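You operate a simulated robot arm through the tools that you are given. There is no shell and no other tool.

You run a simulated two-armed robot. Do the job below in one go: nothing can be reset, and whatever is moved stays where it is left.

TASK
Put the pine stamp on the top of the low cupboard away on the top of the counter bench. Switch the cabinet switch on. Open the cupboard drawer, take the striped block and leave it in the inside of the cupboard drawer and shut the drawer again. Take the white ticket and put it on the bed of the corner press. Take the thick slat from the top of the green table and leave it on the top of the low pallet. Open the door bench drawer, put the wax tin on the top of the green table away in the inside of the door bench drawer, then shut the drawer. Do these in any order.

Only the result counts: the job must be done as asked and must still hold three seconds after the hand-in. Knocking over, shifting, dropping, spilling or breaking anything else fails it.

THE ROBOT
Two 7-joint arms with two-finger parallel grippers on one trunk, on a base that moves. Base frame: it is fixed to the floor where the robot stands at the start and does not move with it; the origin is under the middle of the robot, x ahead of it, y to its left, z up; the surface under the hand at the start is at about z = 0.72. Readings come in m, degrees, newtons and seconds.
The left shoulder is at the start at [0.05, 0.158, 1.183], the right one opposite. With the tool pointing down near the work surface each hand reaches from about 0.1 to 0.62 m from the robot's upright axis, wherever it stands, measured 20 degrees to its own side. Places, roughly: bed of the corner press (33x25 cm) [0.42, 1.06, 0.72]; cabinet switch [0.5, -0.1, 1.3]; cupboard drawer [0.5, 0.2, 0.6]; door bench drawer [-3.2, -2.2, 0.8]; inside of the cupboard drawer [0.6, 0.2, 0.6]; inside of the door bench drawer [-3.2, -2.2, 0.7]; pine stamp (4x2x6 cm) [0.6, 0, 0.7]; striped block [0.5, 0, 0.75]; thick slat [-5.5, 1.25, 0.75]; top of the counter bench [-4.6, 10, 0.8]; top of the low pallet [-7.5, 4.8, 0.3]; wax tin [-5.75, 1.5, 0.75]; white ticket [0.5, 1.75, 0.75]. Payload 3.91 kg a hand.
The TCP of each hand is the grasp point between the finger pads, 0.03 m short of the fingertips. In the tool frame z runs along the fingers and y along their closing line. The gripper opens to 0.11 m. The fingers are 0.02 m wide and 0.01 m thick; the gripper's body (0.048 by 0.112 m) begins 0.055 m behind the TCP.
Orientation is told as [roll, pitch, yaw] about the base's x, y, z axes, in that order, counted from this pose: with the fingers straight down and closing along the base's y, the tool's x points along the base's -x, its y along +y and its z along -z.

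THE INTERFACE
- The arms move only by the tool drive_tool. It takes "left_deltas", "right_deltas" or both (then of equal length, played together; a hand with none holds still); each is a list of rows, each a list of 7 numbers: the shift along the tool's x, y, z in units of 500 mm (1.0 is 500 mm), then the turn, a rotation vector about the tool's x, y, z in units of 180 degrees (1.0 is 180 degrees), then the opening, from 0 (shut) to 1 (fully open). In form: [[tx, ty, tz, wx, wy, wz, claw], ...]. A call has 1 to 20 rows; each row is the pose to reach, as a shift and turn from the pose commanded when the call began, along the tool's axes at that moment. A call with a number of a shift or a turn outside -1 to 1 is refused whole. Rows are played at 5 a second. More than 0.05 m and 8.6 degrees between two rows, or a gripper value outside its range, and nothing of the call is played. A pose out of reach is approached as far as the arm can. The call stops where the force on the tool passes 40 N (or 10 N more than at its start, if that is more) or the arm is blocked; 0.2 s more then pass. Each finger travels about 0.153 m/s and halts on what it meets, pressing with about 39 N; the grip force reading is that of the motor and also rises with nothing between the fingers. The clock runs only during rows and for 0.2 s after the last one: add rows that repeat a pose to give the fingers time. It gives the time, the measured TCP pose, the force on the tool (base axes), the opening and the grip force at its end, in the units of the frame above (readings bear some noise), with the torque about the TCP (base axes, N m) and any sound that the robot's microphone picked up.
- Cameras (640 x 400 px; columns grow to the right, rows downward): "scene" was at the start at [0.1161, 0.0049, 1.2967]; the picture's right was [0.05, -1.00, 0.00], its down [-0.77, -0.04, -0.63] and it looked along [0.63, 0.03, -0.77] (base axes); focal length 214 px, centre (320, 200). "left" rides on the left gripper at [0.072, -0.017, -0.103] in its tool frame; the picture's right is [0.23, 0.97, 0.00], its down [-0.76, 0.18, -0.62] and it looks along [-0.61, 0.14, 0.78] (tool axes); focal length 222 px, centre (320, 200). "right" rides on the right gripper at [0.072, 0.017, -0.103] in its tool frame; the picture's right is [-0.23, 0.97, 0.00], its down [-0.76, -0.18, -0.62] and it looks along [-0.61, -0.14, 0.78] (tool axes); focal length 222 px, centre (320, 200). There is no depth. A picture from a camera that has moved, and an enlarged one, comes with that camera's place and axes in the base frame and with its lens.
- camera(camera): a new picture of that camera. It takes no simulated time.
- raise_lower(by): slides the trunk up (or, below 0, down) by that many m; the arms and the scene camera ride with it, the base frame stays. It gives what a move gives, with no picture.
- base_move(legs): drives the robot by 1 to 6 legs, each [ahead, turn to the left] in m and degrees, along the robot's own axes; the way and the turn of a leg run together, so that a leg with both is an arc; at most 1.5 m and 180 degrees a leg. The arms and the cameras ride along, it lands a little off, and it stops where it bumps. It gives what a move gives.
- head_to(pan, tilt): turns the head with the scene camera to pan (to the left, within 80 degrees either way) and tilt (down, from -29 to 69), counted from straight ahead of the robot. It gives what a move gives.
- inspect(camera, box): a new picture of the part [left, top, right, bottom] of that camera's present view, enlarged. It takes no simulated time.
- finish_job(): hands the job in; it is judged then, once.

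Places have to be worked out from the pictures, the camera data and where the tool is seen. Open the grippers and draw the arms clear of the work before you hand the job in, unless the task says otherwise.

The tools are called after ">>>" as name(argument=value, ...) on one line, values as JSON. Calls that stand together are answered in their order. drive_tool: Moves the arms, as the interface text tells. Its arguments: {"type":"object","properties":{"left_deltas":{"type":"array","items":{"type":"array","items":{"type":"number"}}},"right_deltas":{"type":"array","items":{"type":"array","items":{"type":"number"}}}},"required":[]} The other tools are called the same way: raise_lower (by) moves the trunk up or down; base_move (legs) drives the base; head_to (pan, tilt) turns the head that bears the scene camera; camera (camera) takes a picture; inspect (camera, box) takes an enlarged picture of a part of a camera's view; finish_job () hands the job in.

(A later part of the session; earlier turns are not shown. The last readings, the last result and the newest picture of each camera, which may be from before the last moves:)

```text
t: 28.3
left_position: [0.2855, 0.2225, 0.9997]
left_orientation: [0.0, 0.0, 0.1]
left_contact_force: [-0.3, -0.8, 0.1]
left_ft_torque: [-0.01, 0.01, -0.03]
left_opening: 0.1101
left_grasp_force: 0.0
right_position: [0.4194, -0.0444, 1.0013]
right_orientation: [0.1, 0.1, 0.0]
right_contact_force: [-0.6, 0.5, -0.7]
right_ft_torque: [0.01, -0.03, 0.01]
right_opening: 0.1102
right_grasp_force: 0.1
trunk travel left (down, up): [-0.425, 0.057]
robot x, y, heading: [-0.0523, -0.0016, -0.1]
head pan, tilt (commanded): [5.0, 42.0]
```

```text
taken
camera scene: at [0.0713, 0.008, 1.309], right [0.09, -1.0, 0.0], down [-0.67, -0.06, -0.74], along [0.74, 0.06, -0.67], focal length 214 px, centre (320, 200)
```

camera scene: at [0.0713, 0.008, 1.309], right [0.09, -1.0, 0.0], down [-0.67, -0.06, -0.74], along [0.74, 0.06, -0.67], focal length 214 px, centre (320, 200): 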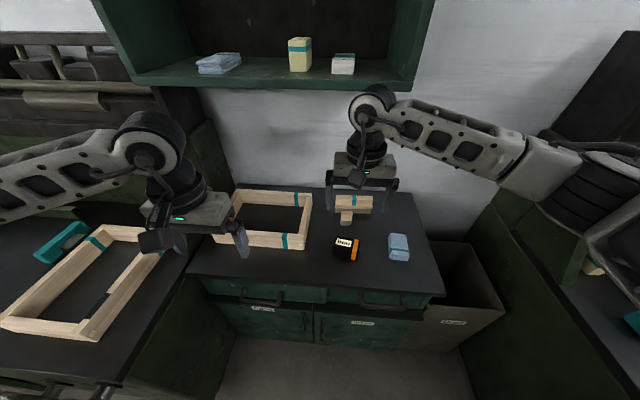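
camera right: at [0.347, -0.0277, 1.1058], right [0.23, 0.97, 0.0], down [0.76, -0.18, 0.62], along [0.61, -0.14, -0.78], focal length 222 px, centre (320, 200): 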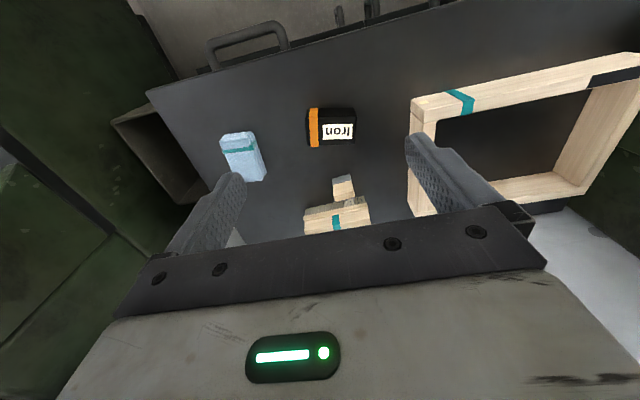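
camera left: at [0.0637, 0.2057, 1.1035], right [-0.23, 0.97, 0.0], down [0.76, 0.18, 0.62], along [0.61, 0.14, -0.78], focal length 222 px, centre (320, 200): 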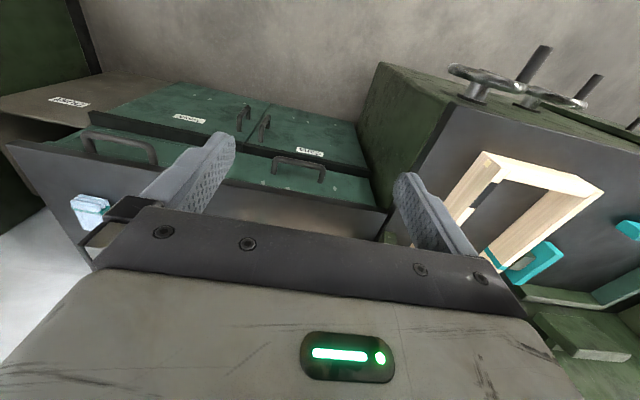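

>>> inspect(camera="right", box=[260, 80, 420, 240])

>>> inspect(camera="scene", box=[310, 180, 430, 270])

```text
2.50 times, centred on (340, 160) of right
camera zoom: at [0.347, -0.0277, 1.1058], right [0.23, 0.97, 0.0], down [0.76, -0.18, 0.62], along [0.61, -0.14, -0.78], focal length 555 px, centre (270, 300)
```

zoom: 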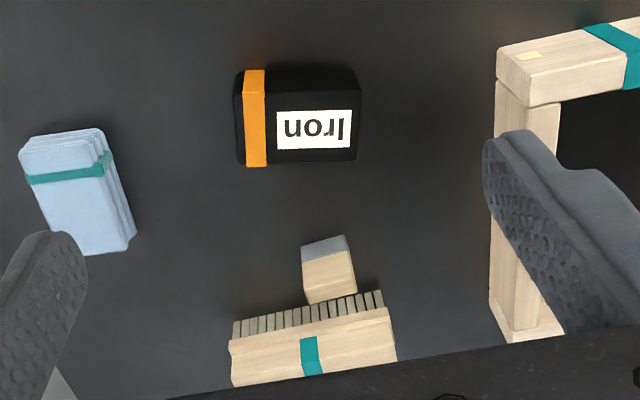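

```text
4.44 times, centred on (370, 225) of scene
camera zoom: at [0.0713, 0.008, 1.309], right [0.09, -1.0, 0.0], down [-0.67, -0.06, -0.74], along [0.74, 0.06, -0.67], focal length 953 px, centre (98, 89)
```

zoom: 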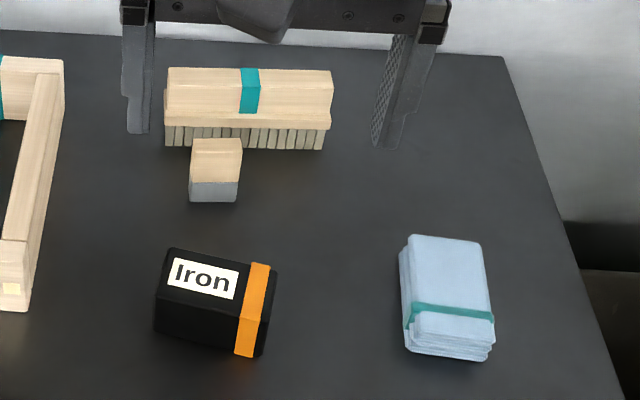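

I zoom further on the block to get its height and yaw.

>>> inspect(camera="scene", box=[325, 230, 375, 265])

>>> inspect(camera="right", box=[295, 95, 365, 155])

```text
11.43 times, centred on (350, 248) of scene
camera zoom: at [0.0713, 0.008, 1.309], right [0.09, -1.0, 0.0], down [-0.67, -0.06, -0.74], along [0.74, 0.06, -0.67], focal length 2451 px, centre (-23, -343)
```

zoom: 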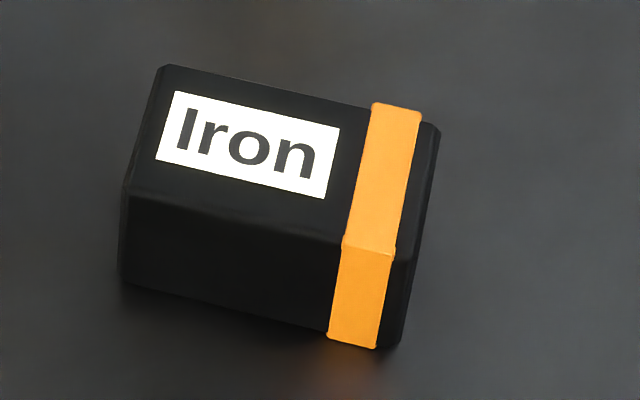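

```text
6.67 times, centred on (330, 125) of right
camera zoom: at [0.347, -0.0277, 1.1058], right [0.23, 0.97, 0.0], down [0.76, -0.18, 0.62], along [0.61, -0.14, -0.78], focal length 1481 px, centre (253, 700)
```

zoom: 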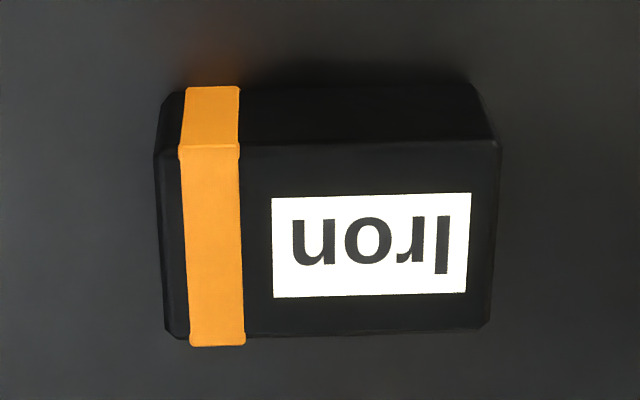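

The block is about 7.7 × 4.4 × 4.7 cm, centred at (0.482, -0.040), its long axis turned -12° from y. I move the right hand above it with matching yaw.

>>> drive_tool(right_deltas=[[-0.03, 0.002, 0.06, 0, 0, 0.02, 1], [-0.06, 0.004, 0.12, 0, 0, 0.04, 1], [-0.09, 0.006, 0.18, 0, 0, 0.06, 1], [-0.126, 0.009, 0.24, 0, 0, 0.0667, 1], [-0.126, 0.009, 0.282, 0, 0, 0.0667, 1], [-0.126, 0.009, 0.282, 0, 0, 0.0667, 1]])

>>> camera(camera="right")

```text
t: 29.7
left_position: [0.2844, 0.2217, 1.0004]
left_orientation: [-0.1, 0.1, 0.0]
left_contact_force: [-0.6, 0.3, 0.9]
left_ft_torque: [0.0, 0.0, 0.05]
left_opening: 0.11
left_grasp_force: 0.0
right_position: [0.4835, -0.0407, 0.8594]
right_orientation: [0.0, 0.0, -12.1]
right_contact_force: [0.1, -0.1, 0.5]
right_ft_torque: [0.02, -0.01, -0.02]
right_opening: 0.1101
right_grasp_force: 0.1
trunk travel left (down, up): [-0.425, 0.057]
robot x, y, heading: [-0.0538, 0.0007, -0.2]
head pan, tilt (commanded): [5.0, 42.0]
```

```text
taken
camera right: at [0.4162, -0.0088, 0.9651], right [0.43, 0.91, 0.0], down [0.71, -0.33, 0.62], along [0.56, -0.27, -0.78], focal length 222 px, centre (320, 200)
```

right: 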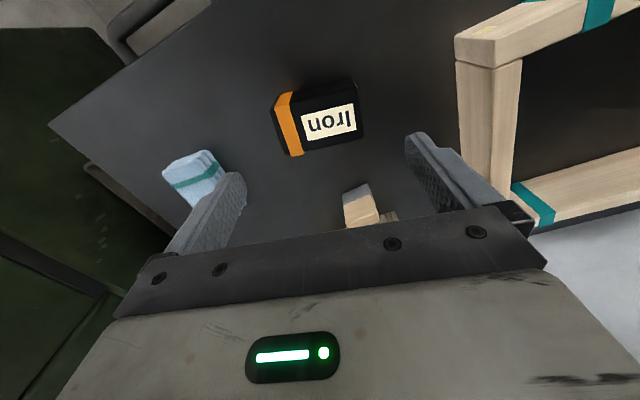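

The block sits centred under the hand. I descend to TCP z≈0.755 and close the fingers.

>>> drive_tool(right_deltas=[[0, 0, 0.06, 0, 0, 0, 1], [0, 0, 0.12, 0, 0, 0, 1], [0, 0, 0.17, 0, 0, 0, 1], [0, 0, 0.2, 0, 0, 0, 1], [0, 0, 0.209, 0, 0, 0, 1], [0, 0, 0.209, 0, 0, 0, 0.5], [0, 0, 0.209, 0, 0, 0, 0.5], [0, 0, 0.209, 0, 0, 0, 0.5]])

>>> camera(camera="right")

```text
t: 31.5
left_position: [0.2847, 0.2216, 1.0002]
left_orientation: [0.0, 0.0, 0.0]
left_contact_force: [0.0, 0.2, 0.1]
left_ft_torque: [0.01, 0.01, 0.03]
left_opening: 0.11
left_grasp_force: 0.1
right_position: [0.482, -0.0416, 0.757]
right_orientation: [0.0, -0.1, -11.9]
right_contact_force: [-0.2, -0.8, 0.9]
right_ft_torque: [-0.24, -0.06, 0.02]
right_opening: 0.0801
right_grasp_force: 38.8
trunk travel left (down, up): [-0.425, 0.057]
robot x, y, heading: [-0.0509, 0.0007, -0.2]
head pan, tilt (commanded): [5.0, 42.0]
```

```text
taken
camera right: at [0.4151, -0.0095, 0.8604], right [0.43, 0.91, 0.0], down [0.71, -0.33, 0.62], along [0.56, -0.27, -0.78], focal length 222 px, centre (320, 200)
```

right: 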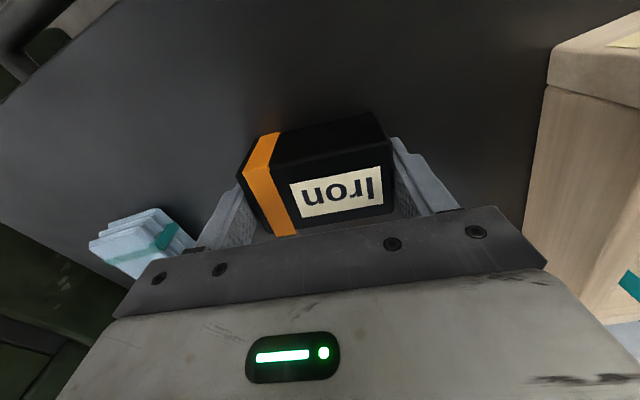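

The block is gripped at 80 mm. I lift it straight up and draw it back toward me.

>>> drive_tool(right_deltas=[[0, 0, -0.02, 0, 0, 0, 0.5], [0, 0, -0.08, 0, 0, 0, 0.5], [0, 0, -0.16, 0, 0, 0, 0.5], [0, 0, -0.24, 0, 0, 0, 0.5], [0, 0, -0.32, 0, 0, 0, 0.5], [0.06, -0.04, -0.36, 0, 0, -0.02, 0.5], [0.12, -0.08, -0.38, 0, 0, -0.04, 0.5], [0.2, -0.12, -0.38, 0, 0, -0.0667, 0.5], [0.28, -0.16, -0.38, 0, 0, -0.0667, 0.5], [0.36, -0.2, -0.38, 0, 0, -0.0667, 0.5]])

>>> camera(camera="right")

```text
t: 33.7
left_position: [0.285, 0.2233, 0.9997]
left_orientation: [0.0, 0.1, 0.0]
left_contact_force: [0.2, -0.5, 0.9]
left_ft_torque: [0.01, 0.01, 0.01]
left_opening: 0.1099
left_grasp_force: 0.0
right_position: [0.2854, -0.1031, 0.946]
right_orientation: [0.0, -0.1, -0.2]
right_contact_force: [0.0, 0.7, -9.8]
right_ft_torque: [0.0, -0.05, 0.01]
right_opening: 0.08
right_grasp_force: 39.0
trunk travel left (down, up): [-0.425, 0.057]
robot x, y, heading: [-0.0546, -0.0033, -0.2]
head pan, tilt (commanded): [5.0, 42.0]
```

```text
taken
camera right: at [0.2135, -0.0856, 1.0512], right [0.23, 0.97, 0.0], down [0.76, -0.18, 0.62], along [0.61, -0.14, -0.78], focal length 222 px, centre (320, 200)
```

right: 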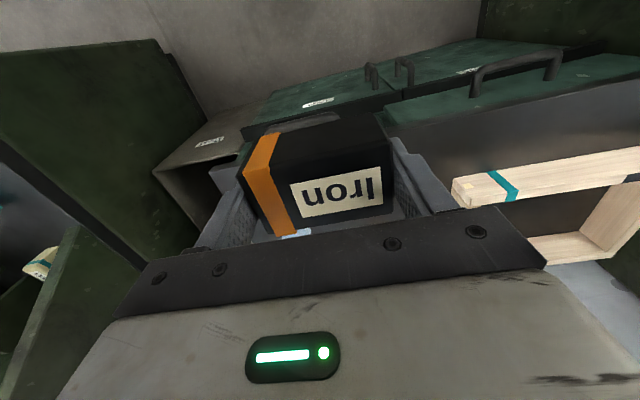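

Block held (about 1 kg). I raise the right hand a bit, back the base to about x=-0.35 and lower the trunk for the drawer handle.

>>> drive_tool(right_deltas=[[0, 0, -0.06, 0, 0, 0, 0.5], [0, -0.06, -0.12, 0, 0, 0, 0.5], [0, -0.12, -0.18, 0, 0, 0, 0.5], [0, -0.18, -0.24, 0, 0, 0, 0.5]])

>>> base_move(legs=[[-0.3, 0]])

>>> raise_lower(by=-0.28)

>>> head_to(pan=15, tilt=35)

>>> camera(camera="scene")

```text
t: 34.7
left_position: [0.2844, 0.2204, 1.0003]
left_orientation: [-0.1, 0.1, 0.0]
left_contact_force: [0.9, 0.3, 1.0]
left_ft_torque: [-0.01, -0.02, -0.02]
left_opening: 0.1102
left_grasp_force: 0.0
right_position: [0.2863, -0.1924, 1.066]
right_orientation: [0.0, 0.0, 0.0]
right_contact_force: [-0.8, -0.4, -9.6]
right_ft_torque: [-0.02, 0.0, 0.01]
right_opening: 0.0799
right_grasp_force: 39.1
trunk travel left (down, up): [-0.425, 0.057]
robot x, y, heading: [-0.0536, -0.0002, 0.1]
head pan, tilt (commanded): [5.0, 42.0]
```

```text
t: 36.7
left_position: [-0.0159, 0.2218, 1.0001]
left_orientation: [0.0, 0.0, 0.1]
left_contact_force: [-0.3, -0.5, 0.4]
left_ft_torque: [0.01, -0.01, -0.01]
left_opening: 0.1101
left_grasp_force: 0.0
right_position: [-0.0142, -0.1918, 1.0659]
right_orientation: [0.0, 0.0, -0.1]
right_contact_force: [-0.8, -0.1, -9.4]
right_ft_torque: [0.0, -0.05, 0.01]
right_opening: 0.0801
right_grasp_force: 38.9
trunk travel left (down, up): [-0.425, 0.057]
robot x, y, heading: [-0.3539, 0.0041, 0.0]
head pan, tilt (commanded): [5.0, 42.0]
```

```text
t: 39.6
left_position: [-0.0142, 0.2218, 0.7196]
left_orientation: [-0.1, 0.2, 0.0]
left_contact_force: [0.2, 0.1, 0.6]
left_ft_torque: [0.02, 0.02, 0.0]
left_opening: 0.1099
left_grasp_force: 0.1
right_position: [-0.0147, -0.1914, 0.786]
right_orientation: [0.0, 0.1, 0.0]
right_contact_force: [0.0, -0.2, -9.6]
right_ft_torque: [-0.03, -0.01, -0.06]
right_opening: 0.0799
right_grasp_force: 39.3
trunk travel left (down, up): [-0.145, 0.337]
robot x, y, heading: [-0.3521, -0.0009, -0.3]
head pan, tilt (commanded): [5.0, 42.0]
```

```text
t: 40.3
left_position: [-0.0157, 0.2221, 0.7193]
left_orientation: [0.0, 0.1, 0.0]
left_contact_force: [-0.6, 0.6, 0.1]
left_ft_torque: [0.01, -0.03, -0.01]
left_opening: 0.1099
left_grasp_force: 0.0
right_position: [-0.0147, -0.1911, 0.7848]
right_orientation: [0.0, 0.1, -0.1]
right_contact_force: [0.1, -0.2, -10.2]
right_ft_torque: [0.0, -0.01, -0.01]
right_opening: 0.0799
right_grasp_force: 39.4
trunk travel left (down, up): [-0.145, 0.337]
robot x, y, heading: [-0.3539, 0.0006, -0.2]
head pan, tilt (commanded): [15.0, 35.0]
```

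```text
taken
camera scene: at [-0.2272, 0.0236, 1.0393], right [0.26, -0.97, 0.0], down [-0.56, -0.15, -0.82], along [0.79, 0.21, -0.57], focal length 214 px, centre (320, 200)
```

scene: 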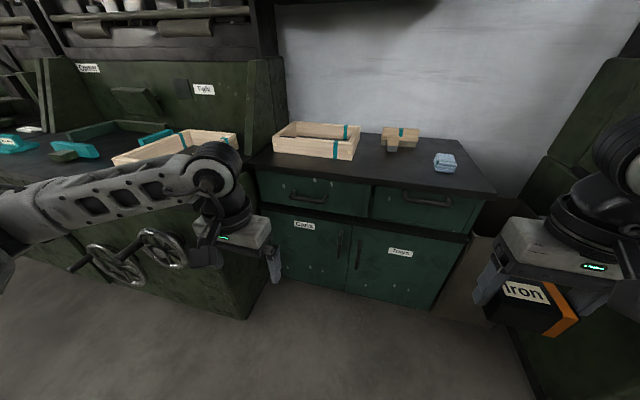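

Block and arms are clear. I pitch the left hand so its fingers point ahead, going to about (0.15, 0.217, 0.64).

>>> drive_tool(left_deltas=[[-0.028, 0, 0.013, 0, -0.0417, 0, 1], [-0.055, -0.002, 0.026, 0, -0.0833, 0, 1], [-0.083, -0.003, 0.04, 0, -0.125, 0, 1], [-0.11, -0.003, 0.053, 0, -0.1667, 0, 1], [-0.138, -0.004, 0.066, 0, -0.2083, 0, 1], [-0.166, -0.005, 0.08, 0, -0.25, 0, 1], [-0.194, -0.006, 0.093, 0, -0.2917, 0, 1], [-0.221, -0.007, 0.106, 0, -0.3333, 0, 1], [-0.249, -0.008, 0.12, 0, -0.375, 0, 1], [-0.277, -0.009, 0.133, 0, -0.4167, 0, 1], [-0.304, -0.01, 0.146, 0, -0.4583, 0, 1], [-0.332, -0.01, 0.16, 0, -0.5, 0, 1], [-0.332, -0.01, 0.16, 0, -0.5, 0, 1]])

>>> camera(camera="scene")

>>> camera(camera="left")

```text
t: 43.1
left_position: [0.1543, 0.3115, 0.653]
left_orientation: [-73.0, -88.3, 70.2]
left_contact_force: [0.8, -0.6, 0.4]
left_ft_torque: [-0.03, 0.03, -0.03]
left_opening: 0.1102
left_grasp_force: 0.2
left hand out of reach, approached as far as the arm can: row 7, 8, 9, 10, 11, 12, 13
right_position: [-0.0143, -0.1909, 0.7862]
right_orientation: [0.1, 0.1, -0.1]
right_contact_force: [0.5, 0.6, -9.2]
right_ft_torque: [-0.02, 0.02, 0.0]
right_opening: 0.0799
right_grasp_force: 39.0
trunk travel left (down, up): [-0.145, 0.337]
robot x, y, heading: [-0.3499, 0.0018, 0.1]
head pan, tilt (commanded): [15.0, 35.0]
```

```text
taken
camera scene: at [-0.227, 0.0236, 1.0394], right [0.26, -0.97, 0.0], down [-0.56, -0.15, -0.82], along [0.79, 0.21, -0.57], focal length 214 px, centre (320, 200)
```

scene: 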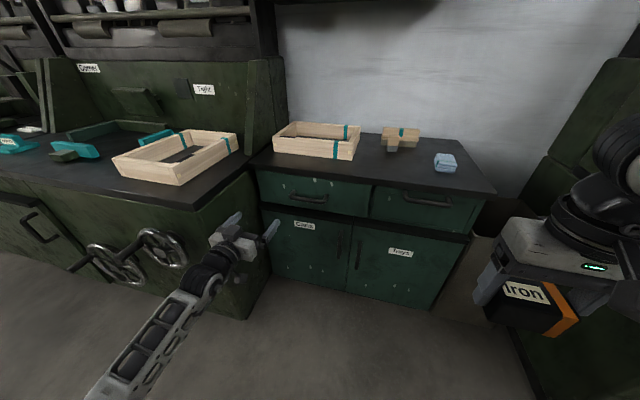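

```text
taken
camera left: at [0.0484, 0.2979, 0.5814], right [0.04, 0.97, -0.25], down [-0.61, 0.23, 0.76], along [0.79, 0.12, 0.6], focal length 222 px, centre (320, 200)
```

left: 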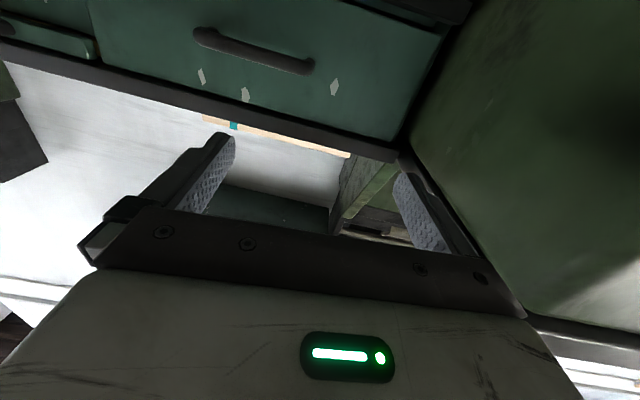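

With the fingers fully horizontal the left arm runs out of reach (y off by 9 cm). I'll instead hook the bar with fingers tilted about 35° forward, so I turn the hand back up and check the pose.

>>> drive_tool(left_deltas=[[-0.04, 0, -0.02, 0, 0.04, 0, 0.5], [-0.08, 0, -0.04, 0, 0.08, 0, 0], [-0.11, 0, -0.06, 0, 0.12, 0, 0], [-0.14, 0, -0.08, 0, 0.16, 0, 0], [-0.17, 0, -0.1, 0, 0.2, 0, 0], [-0.19, 0, -0.12, 0, 0.24, 0, 0], [-0.2, 0, -0.14, 0, 0.28, 0, 0], [-0.2, 0, -0.16, 0, 0.3056, 0, 0], [-0.2, 0, -0.16, 0, 0.3056, 0, 0]])

>>> camera(camera="scene")

>>> camera(camera="left")

```text
t: 45.1
left_position: [0.0741, 0.3184, 0.7507]
left_orientation: [-2.0, -34.3, -1.8]
left_contact_force: [0.1, 0.4, 0.1]
left_ft_torque: [0.01, -0.01, 0.0]
left_opening: 0.0
left_grasp_force: 37.6
right_position: [-0.014, -0.1905, 0.7852]
right_orientation: [0.0, 0.1, -0.1]
right_contact_force: [1.1, -0.7, -9.6]
right_ft_torque: [0.01, -0.02, -0.02]
right_opening: 0.0799
right_grasp_force: 39.1
trunk travel left (down, up): [-0.145, 0.337]
robot x, y, heading: [-0.3538, -0.0001, -0.0]
head pan, tilt (commanded): [15.0, 35.0]
```

```text
taken
camera scene: at [-0.2273, 0.0236, 1.0394], right [0.26, -0.97, 0.0], down [-0.55, -0.15, -0.82], along [0.79, 0.21, -0.57], focal length 214 px, centre (320, 200)
```

scene: 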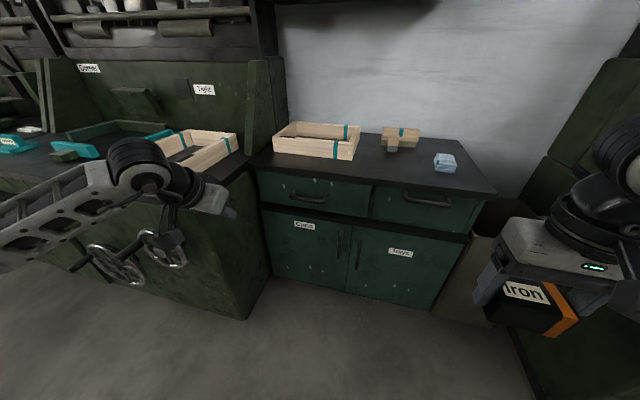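

```text
taken
camera left: at [-0.0441, 0.3073, 0.7969], right [-0.14, 0.98, -0.16], down [0.29, 0.19, 0.94], along [0.95, 0.09, -0.31], focal length 222 px, centre (320, 200)
```

left: 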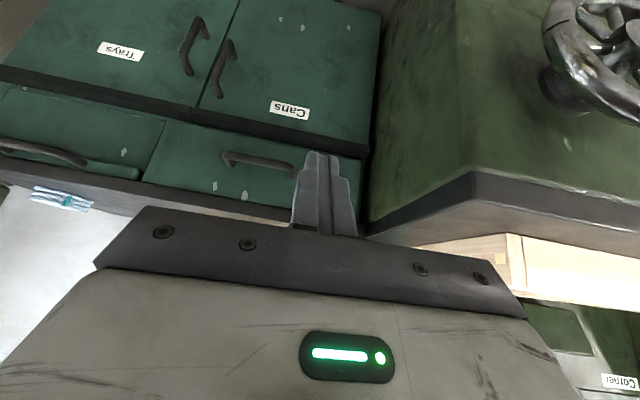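

The commanded pose was clamped to the reached one, and with a 35° tilt the hand is fine. I now bring the closed left fingers to just before and above the handle, at about (0.28, 0.217, 0.70), straightening the orientation.

>>> drive_tool(left_deltas=[[-0.048, -0.0296, 0.0544, -0.0028, -0.0006, -0.0013, 0], [-0.096, -0.0593, 0.1088, -0.0056, -0.0013, -0.0027, 0], [-0.1441, -0.0889, 0.1632, -0.0084, -0.002, -0.004, 0], [-0.1921, -0.1185, 0.2176, -0.0112, -0.0026, -0.0054, 0], [-0.24, -0.148, 0.272, -0.014, -0.0032, -0.0067, 0], [-0.2882, -0.1778, 0.3264, -0.0168, -0.0039, -0.0081, 0], [-0.2882, -0.1778, 0.3264, -0.0168, -0.0039, -0.0081, 0]])

>>> camera(camera="left")

>>> inspect(camera="scene", box=[220, 140, 380, 240])

```text
t: 46.7
left_position: [0.2825, 0.2162, 0.701]
left_orientation: [0.0, -35.2, 0.2]
left_contact_force: [0.4, -0.3, -0.5]
left_ft_torque: [0.0, -0.01, -0.01]
left_opening: 0.0
left_grasp_force: 37.9
right_position: [-0.0144, -0.1914, 0.7863]
right_orientation: [0.1, 0.1, -0.1]
right_contact_force: [-1.4, -0.3, -10.5]
right_ft_torque: [0.0, -0.05, 0.03]
right_opening: 0.0798
right_grasp_force: 39.1
trunk travel left (down, up): [-0.145, 0.337]
robot x, y, heading: [-0.3552, 0.0045, -0.1]
head pan, tilt (commanded): [15.0, 35.0]
```

```text
taken
camera left: at [0.1635, 0.1994, 0.7441], right [-0.19, 0.97, -0.13], down [0.26, 0.18, 0.95], along [0.95, 0.14, -0.29], focal length 222 px, centre (320, 200)
```

left: 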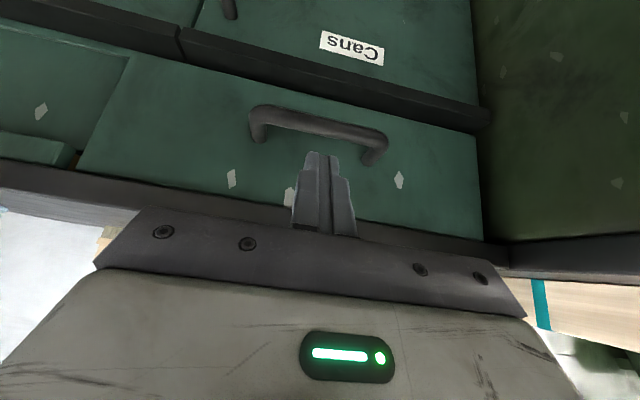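

```text
4.00 times, centred on (300, 190) of scene
camera zoom: at [-0.2272, 0.0236, 1.0394], right [0.26, -0.97, 0.0], down [-0.55, -0.15, -0.82], along [0.79, 0.21, -0.57], focal length 858 px, centre (400, 240)
```

zoom: 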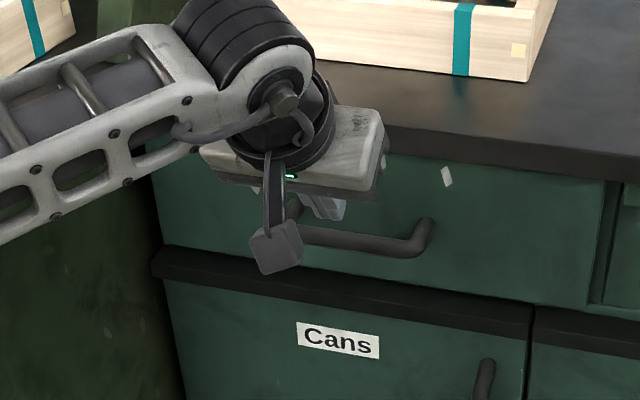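

The bar is at about (0.341, 0.214, 0.616) with ~5 cm of standoff. I slide the closed fingers in behind it along the tilted finger axis.

>>> drive_tool(left_deltas=[[-0.03, -0.002, 0.01, 0, 0, 0, 0], [-0.0464, -0.004, 0.04, 0, 0, 0, 0], [-0.0464, -0.004, 0.08, 0, 0, 0, 0], [-0.0464, -0.004, 0.12, 0, 0, 0, 0], [-0.0464, -0.004, 0.155, 0, 0, 0, 0], [-0.0464, -0.004, 0.18, 0, 0, 0, 0], [-0.0464, -0.004, 0.19, 0, 0, 0, 0], [-0.0464, -0.004, 0.19, 0, 0, 0, 0]])

>>> camera(camera="left")

>>> inspect(camera="scene", box=[220, 140, 380, 240])

```text
t: 48.5
left_position: [0.3527, 0.2145, 0.6372]
left_orientation: [-0.3, -34.8, 0.2]
left_contact_force: [-12.9, 0.1, 5.0]
left_ft_torque: [-0.06, 0.13, -0.05]
left_opening: 0.0
left_grasp_force: 37.9
right_position: [-0.0156, -0.1902, 0.7865]
right_orientation: [0.0, 0.1, -0.2]
right_contact_force: [-0.2, -0.4, -8.8]
right_ft_torque: [0.01, -0.02, 0.03]
right_opening: 0.0798
right_grasp_force: 38.8
trunk travel left (down, up): [-0.145, 0.337]
robot x, y, heading: [-0.3499, -0.0011, 0.1]
head pan, tilt (commanded): [15.0, 35.0]
stopped in row 8 (left hand): the force on the tool passed its limit at 41 N (the readings are from after the stop); the commanded pose is now the measured one
```

```text
taken
camera left: at [0.2341, 0.197, 0.6807], right [-0.19, 0.97, -0.13], down [0.27, 0.18, 0.95], along [0.94, 0.14, -0.3], focal length 222 px, centre (320, 200)
```

left: 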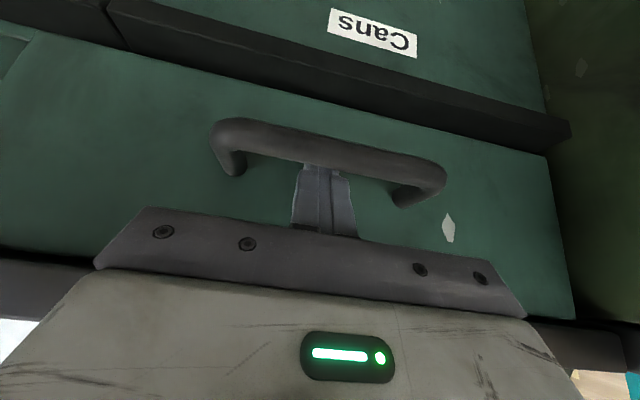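

```text
4.00 times, centred on (300, 190) of scene
camera zoom: at [-0.2292, 0.0236, 1.0394], right [0.26, -0.97, 0.0], down [-0.55, -0.15, -0.82], along [0.79, 0.21, -0.57], focal length 858 px, centre (400, 240)
```

zoom: 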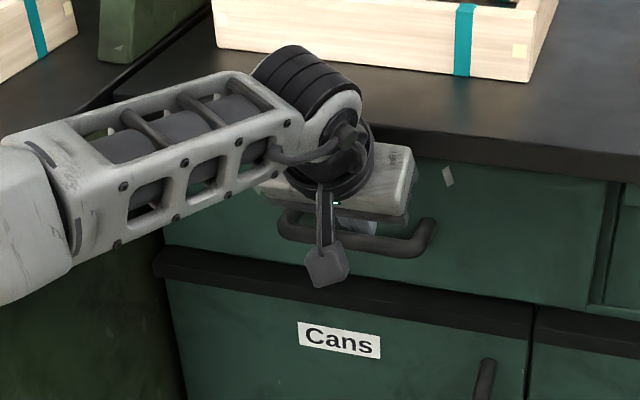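

The fingers are behind the bar (the tips just touched the drawer front). I pull straight back along -x in small steps.

>>> drive_tool(left_deltas=[[0.0164, 0, -0.0115, 0, 0, 0, 0], [0.0328, 0, -0.023, 0, 0, 0, 0], [0.0492, 0, -0.0344, 0, 0, 0, 0], [0.0655, 0, -0.0459, 0, 0, 0, 0], [0.0819, 0, -0.0574, 0, 0, 0, 0], [0.0983, 0, -0.0689, 0, 0, 0, 0]])

>>> camera(camera="left")

>>> camera(camera="scene")

```text
t: 49.9
left_position: [0.2939, 0.2139, 0.6374]
left_orientation: [-0.1, -34.8, 0.2]
left_contact_force: [-0.1, 1.4, 5.8]
left_ft_torque: [0.06, 0.03, -0.02]
left_opening: 0.0
left_grasp_force: 38.1
right_position: [-0.0151, -0.1918, 0.7855]
right_orientation: [0.1, 0.1, -0.2]
right_contact_force: [-0.2, 0.7, -10.1]
right_ft_torque: [-0.01, 0.0, 0.0]
right_opening: 0.08
right_grasp_force: 39.1
trunk travel left (down, up): [-0.145, 0.337]
robot x, y, heading: [-0.3554, 0.0012, -0.1]
head pan, tilt (commanded): [15.0, 35.0]
```

```text
taken
camera left: at [0.1748, 0.1968, 0.6803], right [-0.19, 0.97, -0.13], down [0.27, 0.18, 0.95], along [0.94, 0.14, -0.3], focal length 222 px, centre (320, 200)
```

left: 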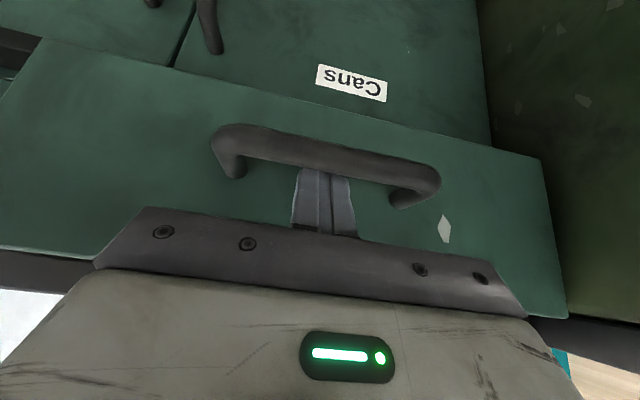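

```text
taken
camera scene: at [-0.2284, 0.0236, 1.0395], right [0.26, -0.97, 0.0], down [-0.55, -0.15, -0.82], along [0.79, 0.21, -0.57], focal length 214 px, centre (320, 200)
```

scene: 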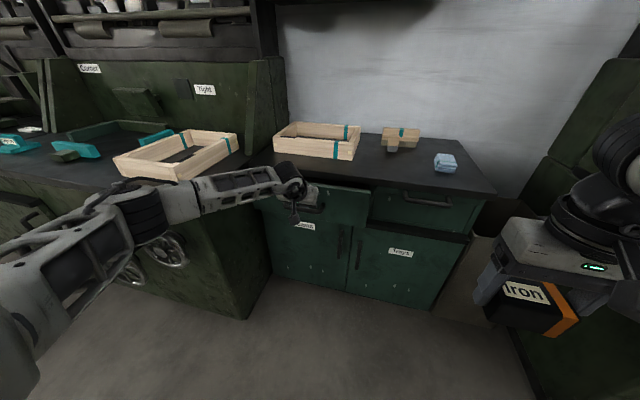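

The drawer follows the hand with little force. I keep pulling another 10 cm and check the elbow clearance.

>>> drive_tool(left_deltas=[[0.0246, 0, -0.0172, 0, 0, 0, 0], [0.0492, 0, -0.0344, 0, 0, 0, 0], [0.0737, 0, -0.0516, 0, 0, 0, 0], [0.0983, 0, -0.0689, 0, 0, 0, 0], [0.1229, 0, -0.0861, 0, 0, 0, 0], [0.1474, 0, -0.1033, 0, 0, 0, 0], [0.1638, 0, -0.1148, 0, 0, 0, 0]])

>>> camera(camera="scene")

```text
t: 51.5
left_position: [0.1936, 0.2148, 0.6362]
left_orientation: [0.0, -34.8, 0.2]
left_contact_force: [0.8, 0.7, 1.6]
left_ft_torque: [-0.01, 0.01, -0.01]
left_opening: 0.0
left_grasp_force: 37.8
right_position: [-0.0148, -0.1917, 0.7854]
right_orientation: [0.1, 0.1, -0.1]
right_contact_force: [-0.6, 0.1, -10.1]
right_ft_torque: [-0.01, 0.02, 0.0]
right_opening: 0.0801
right_grasp_force: 39.0
trunk travel left (down, up): [-0.145, 0.337]
robot x, y, heading: [-0.3525, -0.0023, -0.1]
head pan, tilt (commanded): [15.0, 35.0]
```

```text
taken
camera scene: at [-0.2281, 0.0237, 1.0394], right [0.26, -0.97, 0.0], down [-0.55, -0.15, -0.82], along [0.79, 0.21, -0.57], focal length 214 px, centre (320, 200)
```

scene: 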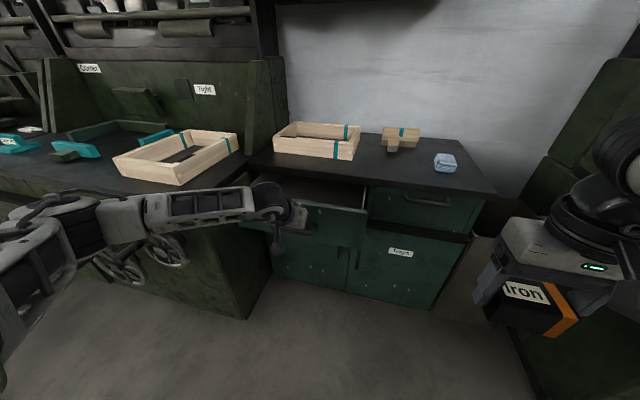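

The drawer is about 15 cm open. I pull 7 cm more to have ample room.

>>> drive_tool(left_deltas=[[0.0246, 0, -0.0172, 0, 0, 0, 0], [0.0492, 0, -0.0344, 0, 0, 0, 0], [0.0737, 0, -0.0516, 0, 0, 0, 0], [0.0983, 0, -0.0689, 0, 0, 0, 0], [0.1147, 0, -0.0803, 0, 0, 0, 0]])

>>> camera(camera="scene")

>>> camera(camera="left")

```text
t: 52.7
left_position: [0.1241, 0.2127, 0.6373]
left_orientation: [-0.1, -34.8, 0.2]
left_contact_force: [0.2, 0.4, 1.4]
left_ft_torque: [0.01, 0.03, 0.0]
left_opening: 0.0001
left_grasp_force: 37.5
right_position: [-0.0148, -0.1921, 0.7865]
right_orientation: [0.0, 0.1, -0.1]
right_contact_force: [0.4, 0.7, -9.4]
right_ft_torque: [0.05, -0.02, -0.01]
right_opening: 0.0802
right_grasp_force: 38.9
trunk travel left (down, up): [-0.145, 0.337]
robot x, y, heading: [-0.3521, 0.0003, -0.1]
head pan, tilt (commanded): [15.0, 35.0]
```

```text
taken
camera scene: at [-0.228, 0.0237, 1.0394], right [0.26, -0.97, 0.0], down [-0.55, -0.15, -0.82], along [0.79, 0.21, -0.57], focal length 214 px, centre (320, 200)
```

scene: 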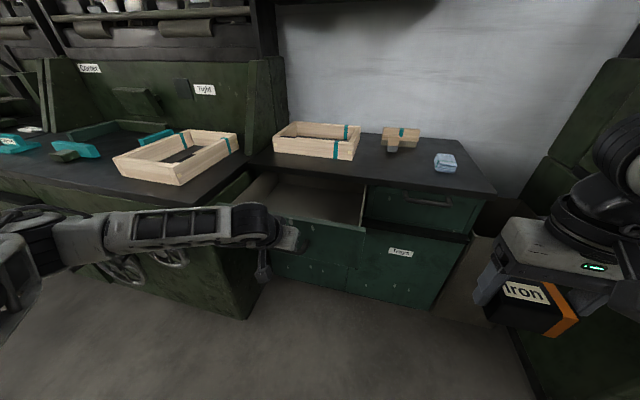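

```text
taken
camera left: at [0.0053, 0.1961, 0.6805], right [-0.19, 0.97, -0.13], down [0.27, 0.18, 0.95], along [0.94, 0.14, -0.3], focal length 222 px, centre (320, 200)
```

left: 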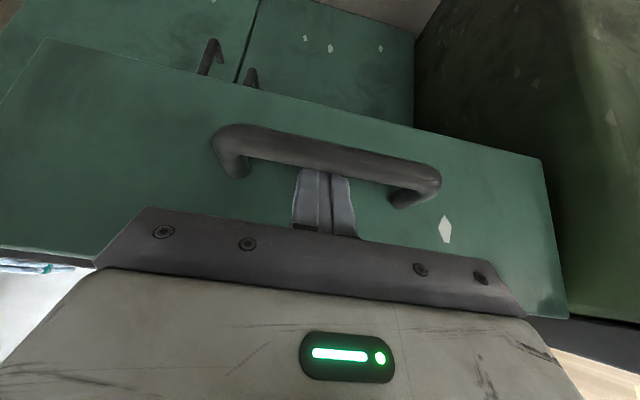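

The drawer is ~22 cm open. I withdraw the left fingers along their own axis out of the handle and move that hand aside to the left.

>>> drive_tool(left_deltas=[[-0.004, 0, -0.02, 0, 0, 0, 0], [-0.004, 0, -0.06, 0, 0, 0, 0], [-0.004, 0, -0.11, 0, 0, 0, 0], [-0.004, 0, -0.16, 0, 0, 0, 0], [0, 0.04, -0.22, 0, 0, 0, 0], [0, 0.1, -0.28, 0, 0, 0, 0], [0, 0.16, -0.3, 0, 0, 0, 0]])

>>> head_to(pan=15, tilt=45)

>>> camera(camera="scene")

```text
t: 54.3
left_position: [0.0376, 0.2938, 0.7589]
left_orientation: [-0.2, -34.8, 0.1]
left_contact_force: [0.5, 0.1, -0.4]
left_ft_torque: [0.01, 0.01, 0.0]
left_opening: 0.0
left_grasp_force: 37.6
right_position: [-0.0145, -0.1913, 0.7851]
right_orientation: [0.0, 0.1, 0.1]
right_contact_force: [0.4, -0.2, -9.3]
right_ft_torque: [-0.01, -0.01, -0.01]
right_opening: 0.0798
right_grasp_force: 38.7
trunk travel left (down, up): [-0.145, 0.337]
robot x, y, heading: [-0.3523, -0.0002, -0.3]
head pan, tilt (commanded): [15.0, 35.0]
```

```text
t: 55.0
left_position: [0.0387, 0.2945, 0.7588]
left_orientation: [-0.1, -34.8, 0.2]
left_contact_force: [0.1, -0.7, 1.0]
left_ft_torque: [0.02, -0.02, 0.01]
left_opening: 0.0002
left_grasp_force: 38.0
right_position: [-0.0152, -0.1907, 0.7867]
right_orientation: [0.0, 0.2, -0.1]
right_contact_force: [-0.6, 0.1, -10.9]
right_ft_torque: [-0.03, 0.0, -0.03]
right_opening: 0.0796
right_grasp_force: 39.3
trunk travel left (down, up): [-0.145, 0.337]
robot x, y, heading: [-0.3543, -0.0022, -0.1]
head pan, tilt (commanded): [15.0, 45.0]
```

```text
taken
camera scene: at [-0.2344, 0.022, 1.0246], right [0.26, -0.97, 0.0], down [-0.68, -0.18, -0.71], along [0.68, 0.18, -0.71], focal length 214 px, centre (320, 200)
```

scene: 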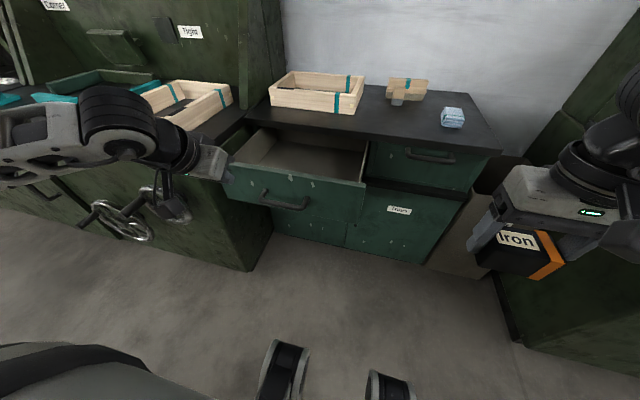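

The drawer stands open and looks empty. I zoom in to measure its inside.

>>> inspect(camera="scene", box=[210, 120, 400, 230])

>>> camera(camera="right")

```text
3.37 times, centred on (305, 175) of scene
camera zoom: at [-0.2344, 0.022, 1.0246], right [0.26, -0.97, 0.0], down [-0.68, -0.18, -0.71], along [0.68, 0.18, -0.71], focal length 722 px, centre (370, 284)
```

zoom: 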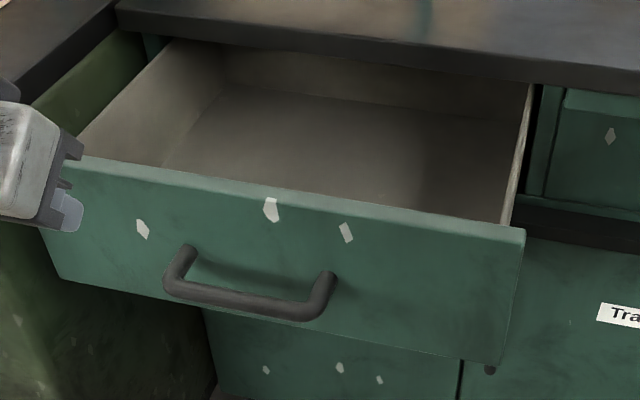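

```text
taken
camera right: at [-0.0866, -0.1741, 0.8899], right [0.23, 0.97, 0.0], down [0.76, -0.18, 0.62], along [0.61, -0.14, -0.78], focal length 222 px, centre (320, 200)
```

right: 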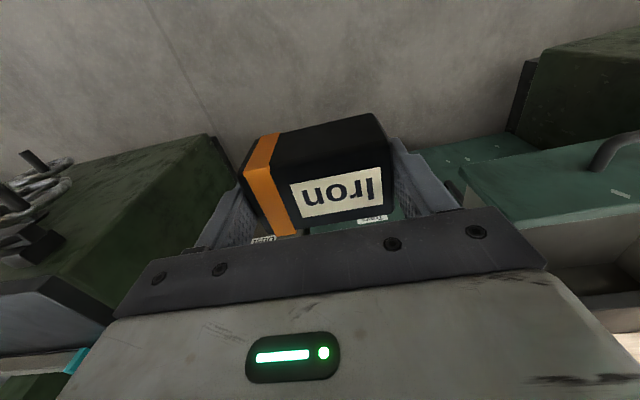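

The drawer box spans y≈0.02–0.38 with its front at x≈0.17. I pull the left hand back, drive the base 0.12 m forward, and bring the block over the open drawer.

>>> drive_tool(left_deltas=[[0.032, 0, -0.059, 0, 0, 0, 0], [0.064, 0, -0.118, 0, 0, 0, 0], [0.096, 0, -0.177, 0, 0, 0, 0], [0.128, 0, -0.235, 0, 0, 0, 0]])

>>> base_move(legs=[[0.12, 0]])

>>> drive_tool(right_deltas=[[-0.04, 0.08, -0.02, 0, 0, 0, 0.5], [-0.08, 0.16, -0.04, 0, 0, 0, 0.5], [-0.12, 0.24, -0.04, 0, 0, 0, 0.5], [-0.16, 0.32, -0.04, 0, 0, 0, 0.5], [-0.2, 0.4, -0.04, 0, 0, 0, 0.5], [-0.24, 0.48, -0.04, 0, 0, 0, 0.5], [-0.28, 0.56, -0.04, 0, 0, 0, 0.5], [-0.31, 0.64, -0.04, 0, 0, 0, 0.5], [-0.31, 0.68, -0.04, 0, 0, 0, 0.5], [-0.31, 0.68, -0.04, 0, 0, 0, 0.5]])

>>> camera(camera="scene")

>>> camera(camera="right")

```text
t: 56.0
left_position: [-0.03, 0.3236, 0.8529]
left_orientation: [-0.3, -34.7, 0.2]
left_contact_force: [0.4, 0.4, -0.1]
left_ft_torque: [-0.03, 0.0, -0.01]
left_opening: 0.0
left_grasp_force: 38.1
left hand out of reach, approached as far as the arm can: row 1, 2, 3, 4
right_position: [-0.0149, -0.1908, 0.7852]
right_orientation: [0.0, 0.0, 0.0]
right_contact_force: [-0.2, -0.1, -11.1]
right_ft_torque: [0.01, -0.01, -0.02]
right_opening: 0.0798
right_grasp_force: 38.9
trunk travel left (down, up): [-0.145, 0.337]
robot x, y, heading: [-0.3512, -0.0019, 0.1]
head pan, tilt (commanded): [15.0, 45.0]
```

```text
t: 57.3
left_position: [0.0901, 0.3244, 0.8508]
left_orientation: [-0.2, -34.6, 0.1]
left_contact_force: [-0.1, 0.1, 0.4]
left_ft_torque: [-0.02, 0.02, 0.0]
left_opening: 0.0002
left_grasp_force: 38.0
right_position: [0.1046, -0.1915, 0.7859]
right_orientation: [0.0, 0.1, -0.1]
right_contact_force: [0.0, 0.1, -10.0]
right_ft_torque: [0.01, 0.01, 0.0]
right_opening: 0.08
right_grasp_force: 39.0
trunk travel left (down, up): [-0.145, 0.337]
robot x, y, heading: [-0.231, -0.004, -0.4]
head pan, tilt (commanded): [15.0, 45.0]
```

```text
t: 59.5
left_position: [0.09, 0.3234, 0.8506]
left_orientation: [-0.1, -34.8, 0.2]
left_contact_force: [-0.4, -0.5, 0.8]
left_ft_torque: [0.02, 0.01, 0.01]
left_opening: 0.0
left_grasp_force: 38.1
right_position: [0.2472, 0.1406, 0.7989]
right_orientation: [0.0, 0.1, -0.1]
right_contact_force: [0.9, 0.2, -10.0]
right_ft_torque: [0.01, -0.01, 0.01]
right_opening: 0.0799
right_grasp_force: 38.4
right hand out of reach, approached as far as the arm can: row 9, 10
trunk travel left (down, up): [-0.145, 0.337]
robot x, y, heading: [-0.23, -0.0027, -0.2]
head pan, tilt (commanded): [15.0, 45.0]
```

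```text
taken
camera scene: at [-0.1153, 0.0223, 1.0245], right [0.26, -0.97, 0.0], down [-0.68, -0.18, -0.71], along [0.68, 0.18, -0.71], focal length 214 px, centre (320, 200)
```

scene: 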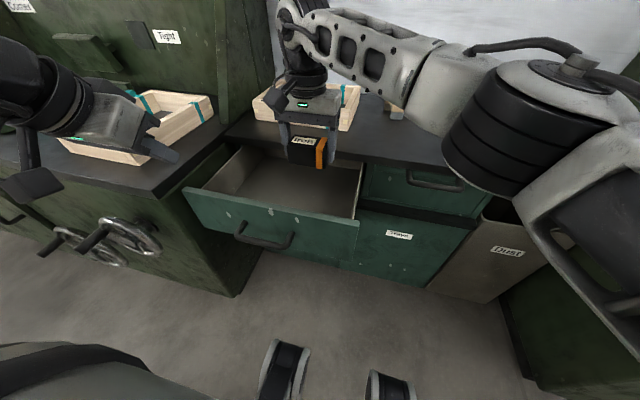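

```text
taken
camera right: at [0.176, 0.1579, 0.9028], right [0.23, 0.97, 0.0], down [0.76, -0.18, 0.62], along [0.61, -0.14, -0.78], focal length 222 px, centre (320, 200)
```

right: 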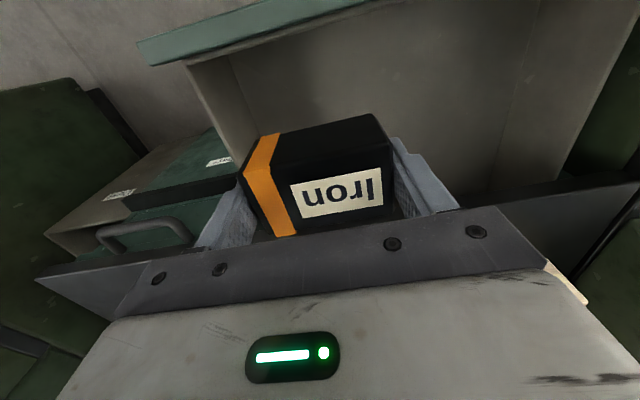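

The block hangs over the open drawer at (0.247, 0.141). I lower it to TCP z≈0.64 first and look.

>>> drive_tool(right_deltas=[[0, 0, 0.06, 0, 0, 0, 0.5], [0, 0, 0.12, 0, 0, 0, 0.5], [0, 0, 0.18, 0, 0, 0, 0.5], [0, 0, 0.24, 0, 0, 0, 0.5], [0, 0, 0.29, 0, 0, 0, 0.5], [0, 0, 0.318, 0, 0, 0, 0.5]])

>>> inspect(camera="scene", box=[180, 80, 400, 260])

>>> camera(camera="right")

```text
t: 60.9
left_position: [0.0888, 0.3241, 0.8516]
left_orientation: [-0.2, -34.7, 0.2]
left_contact_force: [-0.7, -0.6, 0.1]
left_ft_torque: [0.01, -0.01, -0.03]
left_opening: 0.0
left_grasp_force: 37.7
right_position: [0.2475, 0.1393, 0.6385]
right_orientation: [0.0, 0.1, -0.2]
right_contact_force: [-0.5, 0.0, -9.8]
right_ft_torque: [-0.02, 0.02, -0.02]
right_opening: 0.0799
right_grasp_force: 38.8
trunk travel left (down, up): [-0.145, 0.337]
robot x, y, heading: [-0.2349, -0.0018, -0.0]
head pan, tilt (commanded): [15.0, 45.0]
```

```text
2.22 times, centred on (290, 170) of scene
camera zoom: at [-0.1152, 0.0221, 1.0245], right [0.26, -0.97, 0.0], down [-0.68, -0.18, -0.71], along [0.68, 0.18, -0.71], focal length 477 px, centre (387, 267)
```

zoom: 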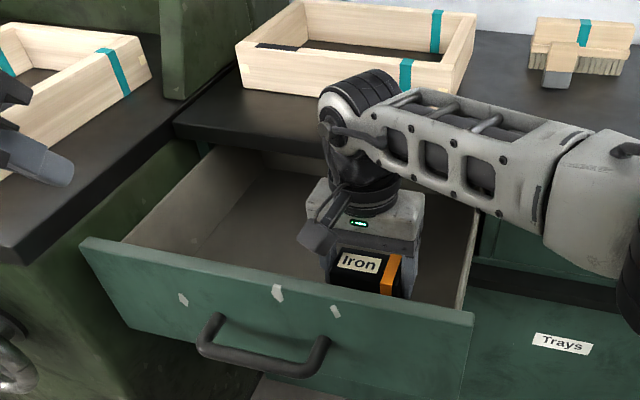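

```text
taken
camera right: at [0.1755, 0.1562, 0.7431], right [0.23, 0.97, 0.0], down [0.76, -0.18, 0.62], along [0.6, -0.14, -0.78], focal length 222 px, centre (320, 200)
```

right: 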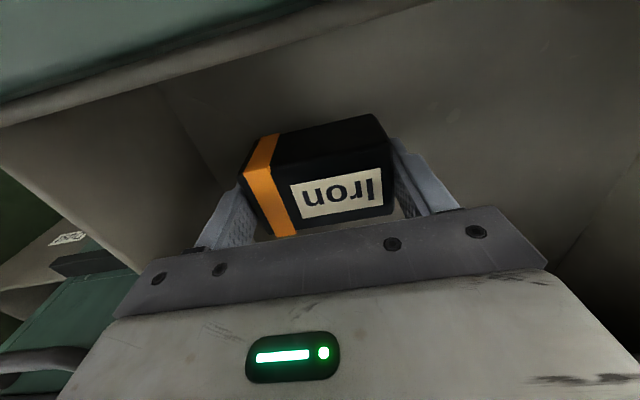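

Still free. I keep lowering in small steps until the block touches the drawer floor.

>>> drive_tool(right_deltas=[[0, 0, 0.014, 0, 0, 0, 0.5], [0, 0, 0.028, 0, 0, 0, 0.5], [0, 0, 0.042, 0, 0, 0, 0.5], [0, 0, 0.056, 0, 0, 0, 0.5], [0, 0, 0.068, 0, 0, 0, 0.5], [0, 0, 0.08, 0, 0, 0, 0.5], [0, 0, 0.09, 0, 0, 0, 0.5]])

```text
t: 62.5
left_position: [0.0866, 0.3225, 0.8532]
left_orientation: [-0.2, -35.0, 0.1]
left_contact_force: [0.7, -0.2, 0.3]
left_ft_torque: [0.01, 0.01, -0.01]
left_opening: 0.0001
left_grasp_force: 38.0
right_position: [0.2477, 0.1392, 0.599]
right_orientation: [0.3, -0.6, 0.1]
right_contact_force: [2.1, 1.9, 32.4]
right_ft_torque: [-1.63, -0.03, 0.05]
right_opening: 0.0803
right_grasp_force: 38.7
trunk travel left (down, up): [-0.145, 0.337]
robot x, y, heading: [-0.2349, -0.0, 0.1]
head pan, tilt (commanded): [15.0, 45.0]
```

Contact with the floor (z≈0.562). I ease up, open the fingers and rise out of the drawer.

>>> drive_tool(right_deltas=[[0, 0, -0.011, 0, 0, 0, 0.5], [0, 0, -0.011, 0, 0, 0, 0.8], [0, 0, -0.011, 0, 0, 0, 0.95], [0, 0, -0.011, 0, 0, 0, 0.95], [0, 0, -0.05, 0, 0, 0, 0.95], [0, 0, -0.12, 0, 0, 0, 0.95], [0, 0, -0.2, 0, 0, 0, 0.95], [0, 0, -0.29, 0, 0, 0, 0.95], [0, 0, -0.38, 0, 0, 0, 0.95]])

>>> camera(camera="right")

>>> inspect(camera="scene", box=[180, 80, 400, 260])

```text
t: 64.5
left_position: [0.0896, 0.3243, 0.8533]
left_orientation: [-0.2, -34.8, 0.2]
left_contact_force: [0.2, -0.5, -0.8]
left_ft_torque: [-0.01, -0.01, 0.0]
left_opening: 0.0
left_grasp_force: 37.4
right_position: [0.2473, 0.139, 0.7859]
right_orientation: [0.1, 0.1, -0.1]
right_contact_force: [-0.4, 0.5, -0.8]
right_ft_torque: [0.02, 0.0, -0.01]
right_opening: 0.1046
right_grasp_force: 0.1
trunk travel left (down, up): [-0.145, 0.337]
robot x, y, heading: [-0.2365, -0.001, -0.2]
head pan, tilt (commanded): [15.0, 45.0]
```

```text
taken
camera right: at [0.1754, 0.1559, 0.8895], right [0.23, 0.97, 0.0], down [0.76, -0.18, 0.62], along [0.61, -0.14, -0.78], focal length 222 px, centre (320, 200)
```

right: 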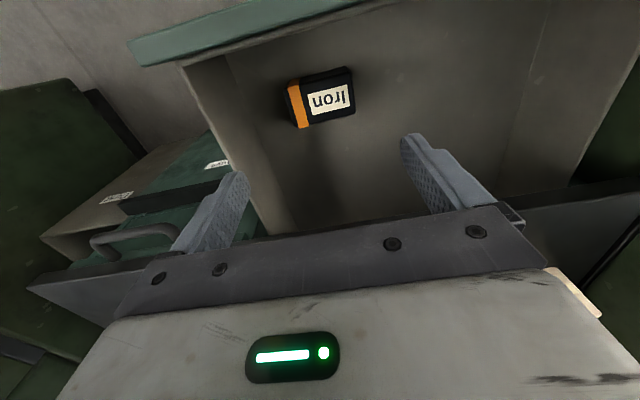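

```text
2.22 times, centred on (290, 170) of scene
camera zoom: at [-0.1158, 0.0219, 1.0246], right [0.26, -0.97, 0.0], down [-0.68, -0.18, -0.71], along [0.68, 0.18, -0.71], focal length 477 px, centre (387, 267)
```

zoom: 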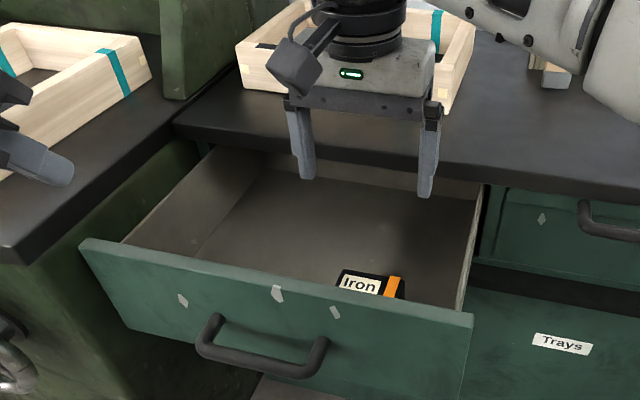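

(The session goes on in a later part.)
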